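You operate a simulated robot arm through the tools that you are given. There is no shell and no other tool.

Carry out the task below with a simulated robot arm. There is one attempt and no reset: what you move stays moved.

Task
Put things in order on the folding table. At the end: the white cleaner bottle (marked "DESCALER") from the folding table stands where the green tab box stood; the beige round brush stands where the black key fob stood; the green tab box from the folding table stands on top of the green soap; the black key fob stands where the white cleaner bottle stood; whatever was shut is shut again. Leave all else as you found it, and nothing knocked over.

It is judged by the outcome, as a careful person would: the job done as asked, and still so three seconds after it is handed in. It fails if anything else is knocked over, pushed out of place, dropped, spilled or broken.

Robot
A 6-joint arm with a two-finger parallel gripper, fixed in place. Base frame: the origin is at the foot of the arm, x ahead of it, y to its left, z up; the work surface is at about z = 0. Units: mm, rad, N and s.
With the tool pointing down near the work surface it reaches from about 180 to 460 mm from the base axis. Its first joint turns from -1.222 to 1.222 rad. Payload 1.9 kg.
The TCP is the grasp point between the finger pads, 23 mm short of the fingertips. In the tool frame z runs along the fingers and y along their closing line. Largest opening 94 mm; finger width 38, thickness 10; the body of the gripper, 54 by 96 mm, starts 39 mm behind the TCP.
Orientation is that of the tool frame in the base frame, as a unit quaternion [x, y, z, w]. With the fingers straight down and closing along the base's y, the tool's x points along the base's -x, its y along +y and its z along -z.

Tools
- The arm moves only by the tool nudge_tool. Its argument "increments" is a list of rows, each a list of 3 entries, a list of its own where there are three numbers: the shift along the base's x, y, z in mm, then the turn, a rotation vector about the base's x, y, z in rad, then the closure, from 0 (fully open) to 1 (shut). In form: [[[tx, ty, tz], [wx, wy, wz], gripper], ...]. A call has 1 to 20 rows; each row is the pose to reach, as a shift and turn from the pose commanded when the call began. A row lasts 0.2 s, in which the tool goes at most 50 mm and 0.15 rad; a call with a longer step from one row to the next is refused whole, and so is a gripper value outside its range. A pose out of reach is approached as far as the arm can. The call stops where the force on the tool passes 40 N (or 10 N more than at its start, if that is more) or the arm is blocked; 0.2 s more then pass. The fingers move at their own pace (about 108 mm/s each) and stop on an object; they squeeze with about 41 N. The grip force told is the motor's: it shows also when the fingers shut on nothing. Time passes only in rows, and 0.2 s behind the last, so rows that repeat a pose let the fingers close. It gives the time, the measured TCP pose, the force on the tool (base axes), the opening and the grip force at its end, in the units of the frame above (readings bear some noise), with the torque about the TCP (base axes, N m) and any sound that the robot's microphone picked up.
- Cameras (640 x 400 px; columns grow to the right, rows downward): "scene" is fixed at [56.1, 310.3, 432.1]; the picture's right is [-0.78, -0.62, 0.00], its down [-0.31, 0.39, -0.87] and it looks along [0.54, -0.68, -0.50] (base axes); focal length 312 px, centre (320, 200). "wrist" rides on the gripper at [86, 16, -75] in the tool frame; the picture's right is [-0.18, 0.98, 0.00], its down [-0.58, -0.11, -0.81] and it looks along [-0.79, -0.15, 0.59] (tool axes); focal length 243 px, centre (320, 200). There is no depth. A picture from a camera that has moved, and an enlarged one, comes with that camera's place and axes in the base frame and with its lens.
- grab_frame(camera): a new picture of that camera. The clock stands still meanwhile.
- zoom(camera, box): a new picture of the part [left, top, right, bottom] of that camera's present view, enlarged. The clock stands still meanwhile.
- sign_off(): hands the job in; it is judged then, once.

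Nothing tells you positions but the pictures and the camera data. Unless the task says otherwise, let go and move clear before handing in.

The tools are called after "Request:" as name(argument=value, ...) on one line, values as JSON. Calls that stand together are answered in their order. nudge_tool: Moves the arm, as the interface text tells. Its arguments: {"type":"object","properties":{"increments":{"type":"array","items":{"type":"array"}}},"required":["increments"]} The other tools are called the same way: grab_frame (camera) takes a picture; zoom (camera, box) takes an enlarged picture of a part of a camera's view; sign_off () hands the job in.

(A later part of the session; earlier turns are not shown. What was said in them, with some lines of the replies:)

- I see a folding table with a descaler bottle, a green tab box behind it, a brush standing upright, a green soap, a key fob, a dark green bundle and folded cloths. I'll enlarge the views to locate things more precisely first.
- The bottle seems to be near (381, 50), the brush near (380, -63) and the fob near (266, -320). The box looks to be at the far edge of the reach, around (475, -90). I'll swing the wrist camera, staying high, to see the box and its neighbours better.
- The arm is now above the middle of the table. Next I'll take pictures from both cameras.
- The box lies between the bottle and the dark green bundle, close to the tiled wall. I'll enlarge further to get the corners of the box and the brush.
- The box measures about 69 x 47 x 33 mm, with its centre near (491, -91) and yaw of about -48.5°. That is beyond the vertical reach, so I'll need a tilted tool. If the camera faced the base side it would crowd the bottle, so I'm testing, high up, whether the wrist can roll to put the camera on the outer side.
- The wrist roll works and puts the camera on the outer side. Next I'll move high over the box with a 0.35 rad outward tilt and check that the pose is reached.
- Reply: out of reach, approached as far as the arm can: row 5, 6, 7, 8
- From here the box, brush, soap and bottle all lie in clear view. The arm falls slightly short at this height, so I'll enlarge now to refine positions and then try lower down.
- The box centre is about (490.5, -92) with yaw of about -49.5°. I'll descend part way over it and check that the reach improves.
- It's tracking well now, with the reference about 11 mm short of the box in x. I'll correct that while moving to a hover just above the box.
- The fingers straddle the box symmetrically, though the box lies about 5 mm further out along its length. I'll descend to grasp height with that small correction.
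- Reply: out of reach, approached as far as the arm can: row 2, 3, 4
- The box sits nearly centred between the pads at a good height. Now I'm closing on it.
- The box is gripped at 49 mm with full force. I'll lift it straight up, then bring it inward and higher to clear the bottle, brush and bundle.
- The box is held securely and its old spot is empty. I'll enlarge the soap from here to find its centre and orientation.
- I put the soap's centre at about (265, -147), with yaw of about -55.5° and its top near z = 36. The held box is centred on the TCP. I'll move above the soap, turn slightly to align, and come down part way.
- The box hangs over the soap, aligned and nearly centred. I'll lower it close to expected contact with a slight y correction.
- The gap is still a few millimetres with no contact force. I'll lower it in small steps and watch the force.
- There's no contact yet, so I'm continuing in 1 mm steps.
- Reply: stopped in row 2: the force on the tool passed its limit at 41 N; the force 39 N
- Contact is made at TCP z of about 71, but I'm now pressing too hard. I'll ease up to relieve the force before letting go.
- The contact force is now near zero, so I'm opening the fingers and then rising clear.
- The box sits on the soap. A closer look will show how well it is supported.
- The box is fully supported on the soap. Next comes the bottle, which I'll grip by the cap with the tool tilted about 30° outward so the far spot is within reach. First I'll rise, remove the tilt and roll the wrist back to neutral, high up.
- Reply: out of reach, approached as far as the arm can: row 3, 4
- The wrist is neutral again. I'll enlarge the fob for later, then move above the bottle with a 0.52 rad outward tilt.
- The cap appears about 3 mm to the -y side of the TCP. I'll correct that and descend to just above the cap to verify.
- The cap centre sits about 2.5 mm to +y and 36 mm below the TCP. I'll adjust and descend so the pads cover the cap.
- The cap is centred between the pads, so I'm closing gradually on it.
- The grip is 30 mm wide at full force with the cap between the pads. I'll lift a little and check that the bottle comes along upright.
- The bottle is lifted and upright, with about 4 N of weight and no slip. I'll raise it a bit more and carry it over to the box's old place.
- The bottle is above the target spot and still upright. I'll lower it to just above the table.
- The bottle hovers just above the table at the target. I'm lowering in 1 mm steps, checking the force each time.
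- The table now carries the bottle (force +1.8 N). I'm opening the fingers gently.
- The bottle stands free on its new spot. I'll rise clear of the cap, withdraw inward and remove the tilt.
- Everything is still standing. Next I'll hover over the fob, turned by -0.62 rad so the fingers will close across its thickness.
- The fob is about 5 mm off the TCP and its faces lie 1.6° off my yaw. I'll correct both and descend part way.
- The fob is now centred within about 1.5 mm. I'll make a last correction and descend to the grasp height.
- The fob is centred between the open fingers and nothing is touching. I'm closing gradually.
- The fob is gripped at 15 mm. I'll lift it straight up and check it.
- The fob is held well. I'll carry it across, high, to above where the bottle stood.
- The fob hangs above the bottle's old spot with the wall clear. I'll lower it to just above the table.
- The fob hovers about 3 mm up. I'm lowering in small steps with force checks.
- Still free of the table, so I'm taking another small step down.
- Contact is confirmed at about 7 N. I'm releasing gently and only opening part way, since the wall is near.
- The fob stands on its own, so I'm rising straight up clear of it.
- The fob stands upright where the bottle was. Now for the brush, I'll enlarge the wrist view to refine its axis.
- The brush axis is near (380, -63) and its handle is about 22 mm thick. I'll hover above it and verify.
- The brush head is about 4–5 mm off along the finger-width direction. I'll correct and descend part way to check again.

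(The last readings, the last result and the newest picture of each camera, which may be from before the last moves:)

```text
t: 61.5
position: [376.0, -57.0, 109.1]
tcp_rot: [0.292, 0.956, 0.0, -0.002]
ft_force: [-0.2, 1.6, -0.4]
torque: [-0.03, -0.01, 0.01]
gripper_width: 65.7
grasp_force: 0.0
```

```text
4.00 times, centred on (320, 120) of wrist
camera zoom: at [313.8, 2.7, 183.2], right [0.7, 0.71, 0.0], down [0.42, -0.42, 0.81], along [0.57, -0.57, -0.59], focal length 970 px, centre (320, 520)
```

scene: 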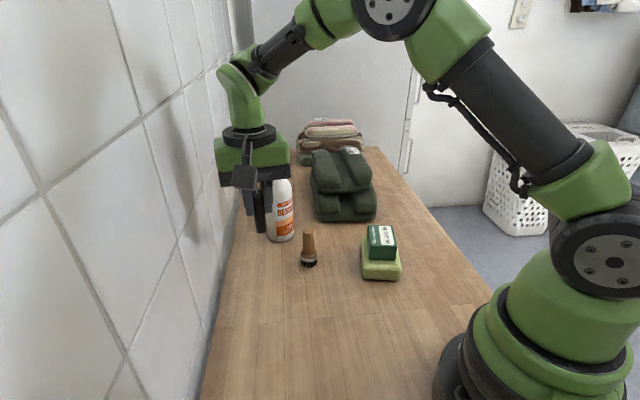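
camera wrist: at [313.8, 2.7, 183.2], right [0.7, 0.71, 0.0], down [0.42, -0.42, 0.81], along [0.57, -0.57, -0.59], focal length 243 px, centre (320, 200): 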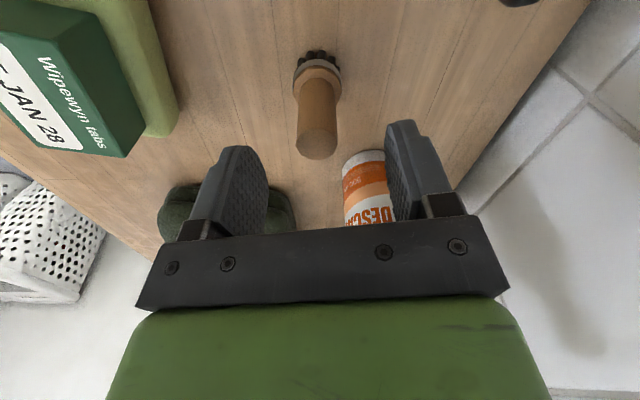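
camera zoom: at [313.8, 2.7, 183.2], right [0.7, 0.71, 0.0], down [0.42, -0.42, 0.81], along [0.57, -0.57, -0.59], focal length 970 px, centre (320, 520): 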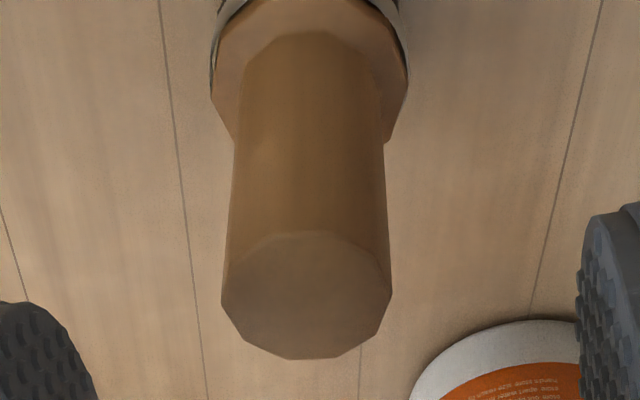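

The brush is now centred to within 2 mm. I'll trim and descend to the grasp height.

Request:
nudge_tool(increments=[[[-0.6, -1.6, -12], [0, 0, 0], 0.3], [[-0.6, -1.6, -28], [0, 0, 0], 0.3], [[-0.6, -1.6, -42], [0, 0, 0], 0.3], [[-0.6, -1.6, -42], [0, 0, 0], 0.3]])

Request:
grab_frame(camera="wrist")

Request:
zoom(camera="scene", box=[250, 170, 370, 280])

```text
t: 62.5
position: [375.4, -61.4, 65.2]
tcp_rot: [0.292, 0.956, -0.001, 0.0]
ft_force: [-0.5, 0.3, 0.8]
torque: [0.01, 0.0, -0.04]
gripper_width: 66.0
grasp_force: 0.1
```

```text
taken
camera wrist: at [313.5, -0.4, 140.2], right [0.7, 0.71, 0.0], down [0.42, -0.42, 0.81], along [0.57, -0.57, -0.59], focal length 243 px, centre (320, 200)
```

wrist: 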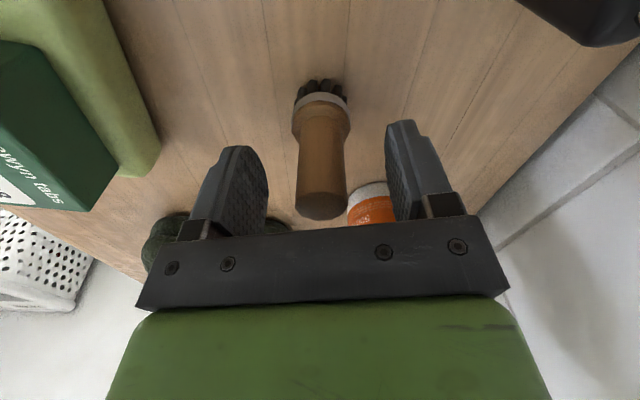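

```text
3.64 times, centred on (310, 225) of scene
camera zoom: at [56.1, 310.3, 432.1], right [-0.78, -0.62, 0.0], down [-0.31, 0.39, -0.87], along [0.54, -0.68, -0.5], focal length 1135 px, centre (356, 109)
```

zoom: 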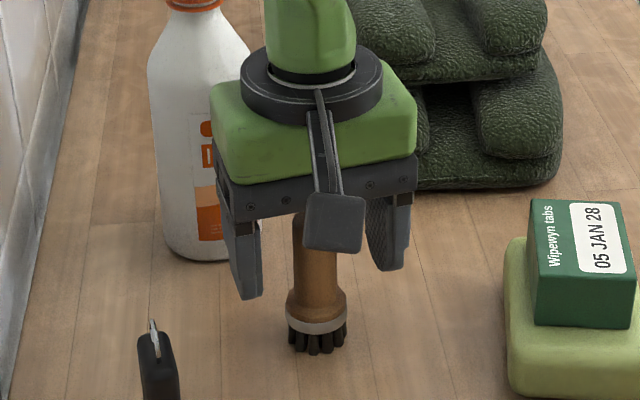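

The handle is centred between the pads, well above the flare, so I'm closing gradually.

Request:
nudge_tool(increments=[[[0, 0, 0], [0, 0, 0], 0.5], [[0, 0, 0], [0, 0, 0], 0.63], [[0, 0, 0], [0, 0, 0], 0.69], [[0, 0, 0], [0, 0, 0], 0.73], [[0, 0, 0], [0, 0, 0], 0.77], [[0, 0, 0], [0, 0, 0], 0.85], [[0, 0, 0], [0, 0, 0], 1], [[0, 0, 0], [0, 0, 0], 1]])

Request:
grab_frame(camera="wrist")

Request:
zoom(camera="scene", box=[250, 170, 370, 280])

```text
t: 64.3
position: [376.1, -62.2, 65.8]
tcp_rot: [0.292, 0.956, -0.001, -0.001]
ft_force: [-0.6, 0.6, -1.7]
torque: [0.02, -0.03, -0.01]
gripper_width: 22.4
grasp_force: 40.9
```

```text
taken
camera wrist: at [313.5, -0.4, 140.4], right [0.7, 0.71, 0.0], down [0.42, -0.42, 0.81], along [0.57, -0.57, -0.59], focal length 243 px, centre (320, 200)
```

wrist: 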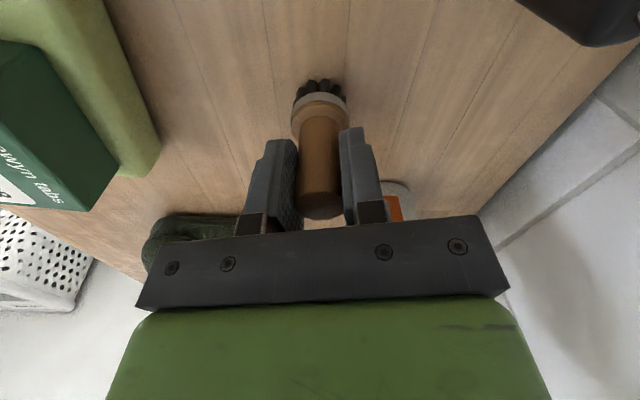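

```text
3.64 times, centred on (310, 225) of scene
camera zoom: at [56.1, 310.3, 432.1], right [-0.78, -0.62, 0.0], down [-0.31, 0.39, -0.87], along [0.54, -0.68, -0.5], focal length 1135 px, centre (356, 109)
```

zoom: 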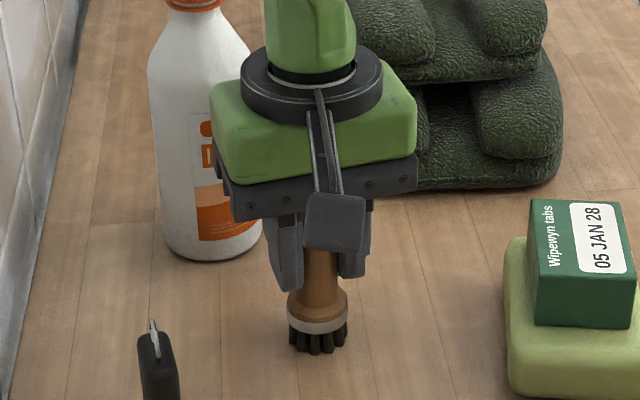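

The brush is gripped at 22 mm. I'll lift it straight up and check the hold.

Request:
nudge_tool(increments=[[[0, 0, 6], [0, 0, 0], 1], [[0, 0, 22], [0, 0, 0], 1], [[0, 0, 50], [0, 0, 0], 1], [[0, 0, 85], [0, 0, 0], 1], [[0, 0, 115], [0, 0, 0], 1], [[0, 0, 135], [0, 0, 0], 1], [[0, 0, 135], [0, 0, 0], 1]])

Request:
grab_frame(camera="wrist")

Request:
grab_frame(camera="scene")

```text
t: 65.9
position: [373.5, -60.5, 202.3]
tcp_rot: [0.291, 0.957, -0.001, -0.001]
ft_force: [-0.8, 0.4, -0.8]
torque: [0.0, 0.03, -0.01]
gripper_width: 22.4
grasp_force: 40.5
```

```text
taken
camera wrist: at [312.1, -0.4, 275.4], right [0.7, 0.71, 0.0], down [0.42, -0.42, 0.81], along [0.57, -0.57, -0.59], focal length 243 px, centre (320, 200)
```

wrist: 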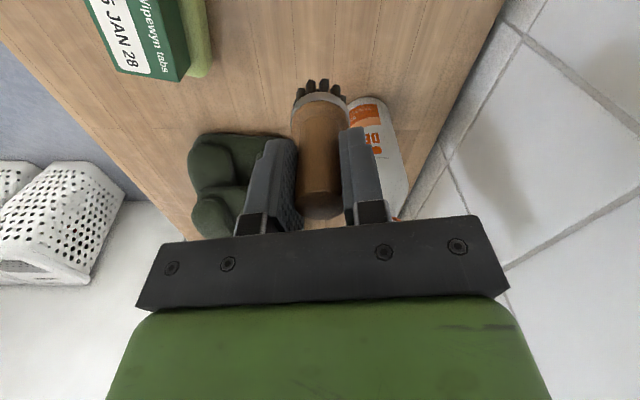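

```text
taken
```

scene: 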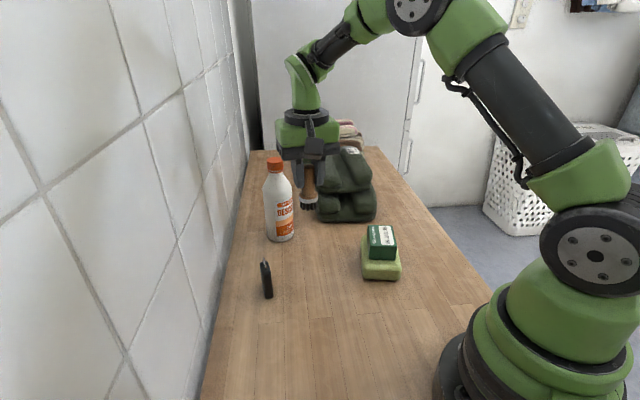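

The brush is held upright. I'll carry it, bowing slightly inward away from the bundle, to above the fob's old place.

Request:
nudge_tool(increments=[[[-12, -16, 5], [0, 0, 0], 1], [[-35, -48, 10], [0, 0, 0], 1], [[-58, -84, 10], [0, 0, 0], 1], [[-76, -122, 10], [0, 0, 0], 1], [[-92, -162, 10], [0, 0, 0], 1], [[-103, -202, 10], [0, 0, 0], 1], [[-110, -237, 5], [0, 0, 0], 1], [[-112, -252, 0], [0, 0, 0], 1], [[-112.1, -255.6, 0], [0, 0, 0], 1], [[-112.1, -255.6, 0], [0, 0, 0], 1]])

Request:
grab_frame(camera="wrist")

Request:
zoom(camera="scene", box=[340, 100, 480, 260])

```text
t: 68.1
position: [264.1, -314.8, 201.9]
tcp_rot: [0.292, 0.957, -0.001, -0.001]
ft_force: [0.0, 0.8, -0.4]
torque: [0.03, -0.01, -0.01]
gripper_width: 22.2
grasp_force: 40.8
```

```text
taken
camera wrist: at [201.3, -254.0, 275.9], right [0.7, 0.71, 0.0], down [0.42, -0.42, 0.81], along [0.57, -0.57, -0.59], focal length 243 px, centre (320, 200)
```

wrist: 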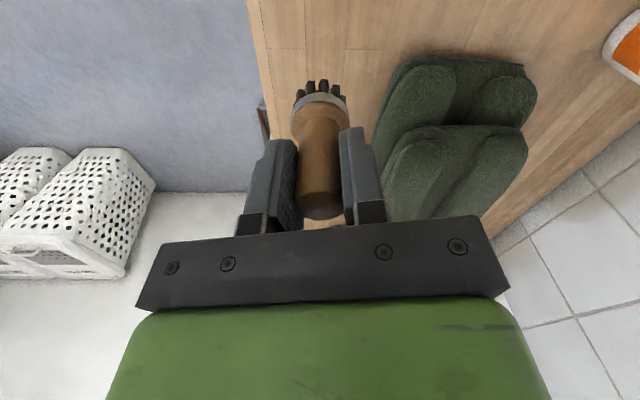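

```text
2.50 times, centred on (410, 180) of scene
camera zoom: at [56.1, 310.3, 432.1], right [-0.78, -0.62, 0.0], down [-0.31, 0.39, -0.87], along [0.54, -0.68, -0.5], focal length 780 px, centre (95, 250)
```

zoom: 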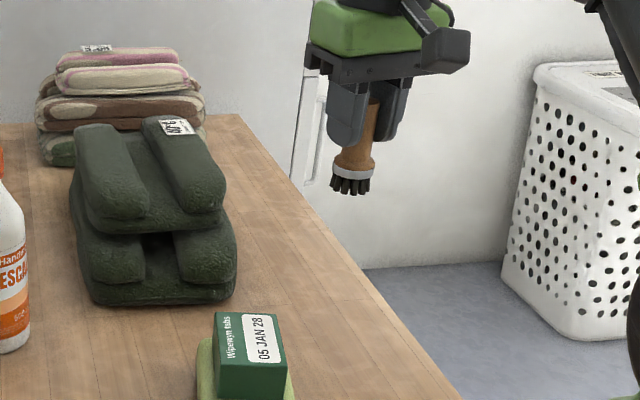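

It's positioned above the old fob spot, matching the earlier fob pose. I'll lower it to just above the table.

Request:
nudge_tool(increments=[[[0, 0, -35], [0, 0, 0], 1], [[0, 0, -70], [0, 0, 0], 1], [[0, 0, -100], [0, 0, 0], 1], [[0, 0, -122], [0, 0, 0], 1], [[0, 0, -132], [0, 0, 0], 1], [[0, 0, -132], [0, 0, 0], 1]])

Request:
zoom(camera="scene", box=[350, 130, 460, 260])

```text
t: 69.5
position: [263.9, -315.9, 70.6]
tcp_rot: [0.292, 0.957, -0.001, -0.001]
ft_force: [-0.1, 0.0, -0.8]
torque: [0.0, -0.03, -0.02]
gripper_width: 22.2
grasp_force: 40.9
```

```text
3.08 times, centred on (405, 195) of scene
camera zoom: at [56.1, 310.3, 432.1], right [-0.78, -0.62, 0.0], down [-0.31, 0.39, -0.87], along [0.54, -0.68, -0.5], focal length 960 px, centre (58, 215)
```

zoom: 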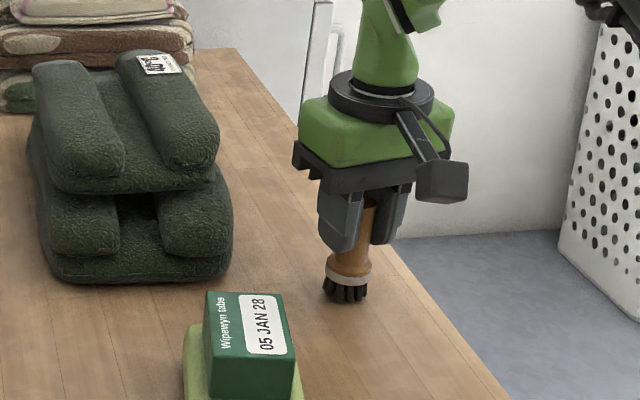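

Request:
nudge_tool(increments=[[[0, 0, -1], [0, 0, 0], 1], [[0, 0, -2], [0, 0, 0], 1], [[0, 0, -2], [0, 0, 0], 1]])

```text
t: 70.3
position: [262.5, -316.7, 67.8]
tcp_rot: [0.292, 0.956, -0.001, -0.001]
ft_force: [-0.5, 0.1, -1.1]
torque: [-0.02, 0.02, -0.01]
gripper_width: 22.2
grasp_force: 41.4
```

The brush is still just above the table. I'm continuing in sub-millimetre steps until contact.

Request:
nudge_tool(increments=[[[0, 0, -0.7], [0, 0, 0], 1], [[0, 0, -0.7], [0, 0, 0], 1]])

```text
t: 70.9
position: [264.1, -314.8, 66.3]
tcp_rot: [0.292, 0.956, 0.0, -0.001]
ft_force: [0.0, 0.5, -0.9]
torque: [0.0, -0.01, 0.01]
gripper_width: 22.5
grasp_force: 40.9
```

Request:
nudge_tool(increments=[[[0, 0, -0.6], [0, 0, 0], 1], [[0, 0, -0.6], [0, 0, 0], 1]])

```text
t: 71.5
position: [263.4, -316.6, 67.1]
tcp_rot: [0.293, 0.956, 0.0, 0.0]
ft_force: [0.1, 1.2, 0.3]
torque: [0.0, -0.02, 0.02]
gripper_width: 22.3
grasp_force: 41.3
```

Request:
nudge_tool(increments=[[[0, 0, -0.5], [0, 0, 0], 1], [[0, 0, -0.5], [0, 0, 0], 1]])

```text
t: 72.1
position: [263.7, -315.4, 67.2]
tcp_rot: [0.293, 0.956, 0.0, -0.001]
ft_force: [-0.7, 0.0, -0.7]
torque: [0.0, 0.0, -0.02]
gripper_width: 22.3
grasp_force: 41.4
```

Request:
nudge_tool(increments=[[[0, 0, -0.5], [0, 0, 0], 1], [[0, 0, -0.5], [0, 0, 0], 1]])

```text
t: 72.7
position: [265.3, -315.8, 65.6]
tcp_rot: [0.292, 0.956, 0.0, -0.001]
ft_force: [-3.4, 5.2, 14.6]
torque: [0.34, 0.21, 0.01]
gripper_width: 22.2
grasp_force: 41.0
```

Contact is made at about 15 N. I'll ease up a touch and then release gently.

Request:
nudge_tool(increments=[[[0, 0, 0.3], [0, 0, 0], 1], [[0, 0, 0.3], [0, 0, 0], 1]])

Request:
nudge_tool(increments=[[[0, 0, 0], [0, 0, 0], 0.74], [[0, 0, 0], [0, 0, 0], 0.7], [[0, 0, 0], [0, 0, 0], 0.55], [[0, 0, 0], [0, 0, 0], 0.35], [[0, 0, 0], [0, 0, 0], 0.3], [[0, 0, 0], [0, 0, 0], 0.3]])

Request:
grab_frame(camera="wrist")

Request:
zoom(camera="scene", box=[350, 130, 460, 260])

```text
t: 73.3
position: [263.9, -316.2, 66.6]
tcp_rot: [0.292, 0.957, 0.0, -0.001]
ft_force: [-0.7, 2.5, 10.8]
torque: [0.22, 0.01, -0.01]
gripper_width: 22.4
grasp_force: 41.2
```

```text
t: 74.7
position: [264.0, -316.1, 64.4]
tcp_rot: [0.292, 0.956, -0.001, 0.0]
ft_force: [0.0, -0.3, 0.3]
torque: [0.0, 0.0, 0.0]
gripper_width: 65.5
grasp_force: 0.1
```

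```text
taken
camera wrist: at [201.4, -255.0, 140.3], right [0.7, 0.71, 0.0], down [0.42, -0.42, 0.81], along [0.57, -0.57, -0.59], focal length 243 px, centre (320, 200)
```

wrist: 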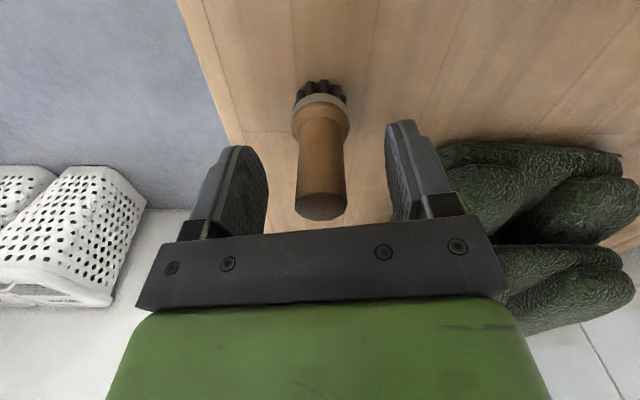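

```text
3.08 times, centred on (405, 195) of scene
camera zoom: at [56.1, 310.3, 432.1], right [-0.78, -0.62, 0.0], down [-0.31, 0.39, -0.87], along [0.54, -0.68, -0.5], focal length 960 px, centre (58, 215)
```

zoom: 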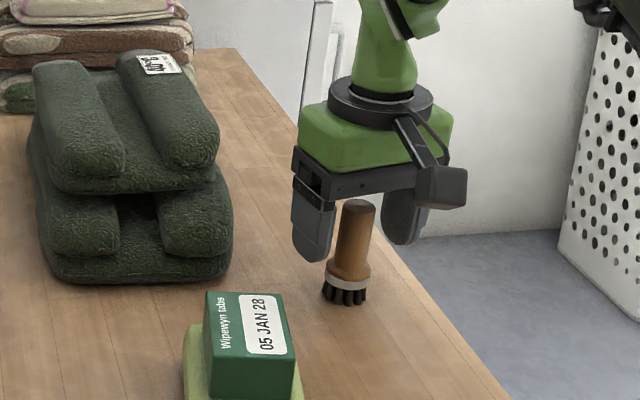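

The brush stands free in the fob's old place. I'm rising straight up, then moving to a neutral pose for a final check.

Request:
nudge_tool(increments=[[[0, 0, 12], [0, 0, 0], 0.3], [[0, 0, 35], [0, 0, 0], 0.3], [[0, 0, 70], [0, 0, 0], 0.3], [[0, 0, 110], [0, 0, 0], 0.3], [[0, 0, 150], [0, 0, 0], 0.3], [[0, 10, 185], [0, 0, 0], 0.2], [[-5, 40, 205], [0, 0, 0.1], 0], [[-8, 75, 215], [0, 0, 0.24], 0], [[-10, 110, 220], [0, 0, 0.38], 0], [[-10, 130, 225], [0, 0, 0.5], 0], [[-10, 130, 225], [0, 0, 0.59], 0], [[-10, 130, 225], [0, 0, 0.59], 0]])

Request:
grab_frame(camera="scene")

Request:
zoom(camera="scene", box=[220, 140, 450, 310])

Request:
grab_frame(camera="wrist")

```text
t: 77.3
position: [253.4, -185.3, 288.4]
tcp_rot: [0.001, 1.0, 0.0, -0.001]
ft_force: [0.3, 0.7, -0.1]
torque: [-0.01, 0.0, 0.02]
gripper_width: 94.1
grasp_force: 0.1
```

```text
taken
```

scene: 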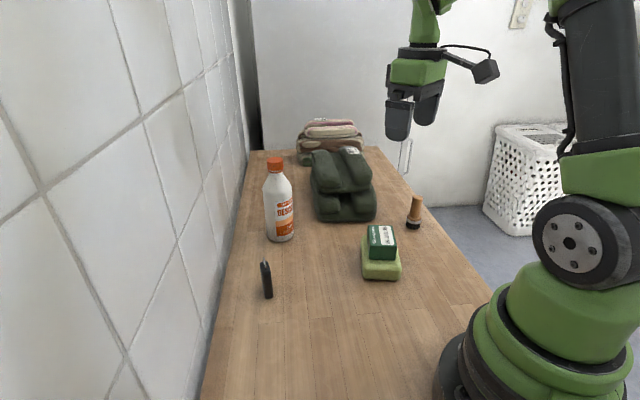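

```text
2.35 times, centred on (335, 225) of scene
camera zoom: at [56.1, 310.3, 432.1], right [-0.78, -0.62, 0.0], down [-0.31, 0.39, -0.87], along [0.54, -0.68, -0.5], focal length 734 px, centre (285, 141)
```

zoom: 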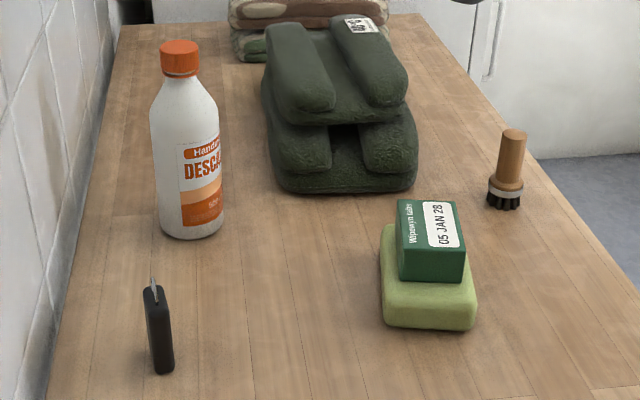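

```text
taken
camera wrist: at [167.1, -170.4, 363.4], right [0.19, 0.98, 0.0], down [0.58, -0.11, 0.81], along [0.79, -0.15, -0.59], focal length 243 px, centre (320, 200)
```

wrist: 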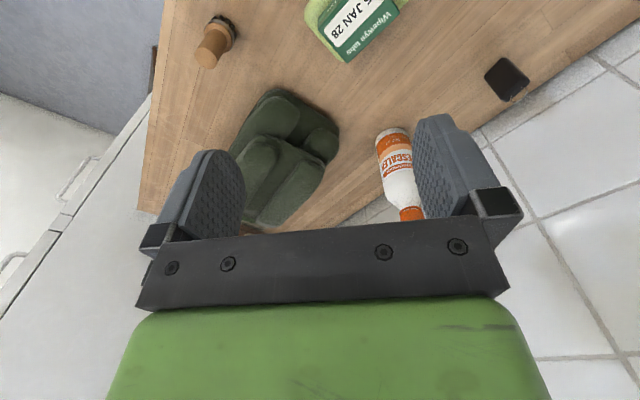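

Everything checks out in the final pictures:
- The bottle stands on the box's old spot.
- The fob stands where the bottle was.
- The brush stands where the fob was.
- The box rests on the soap.
- The bundle, cloths and soap have not moved, nothing had to be opened, and the arm is clear with the gripper open.

I'm handing the job in.

Request:
sign_off()

```text
The job is handed in.
```

I've handed the job in, and the last pictures before that showed everything standing as you asked:

- **Descaler bottle:** it stands where the green tab box was, within a few millimetres by my estimate.
- **Green tab box:** it rests on top of the green soap, fully supported.
- **Black key fob:** it stands upright where the bottle was.
- **Round brush:** it stands on its bristles where the fob was.

The soap, the dark green bundle and the folded cloths look unmoved, and nothing was knocked over. Nothing had to be opened, so nothing needed shutting again. I did press down on the box harder than intended when setting it on the soap (about 40 N). I eased off before letting go, and neither the soap nor the box shifted.
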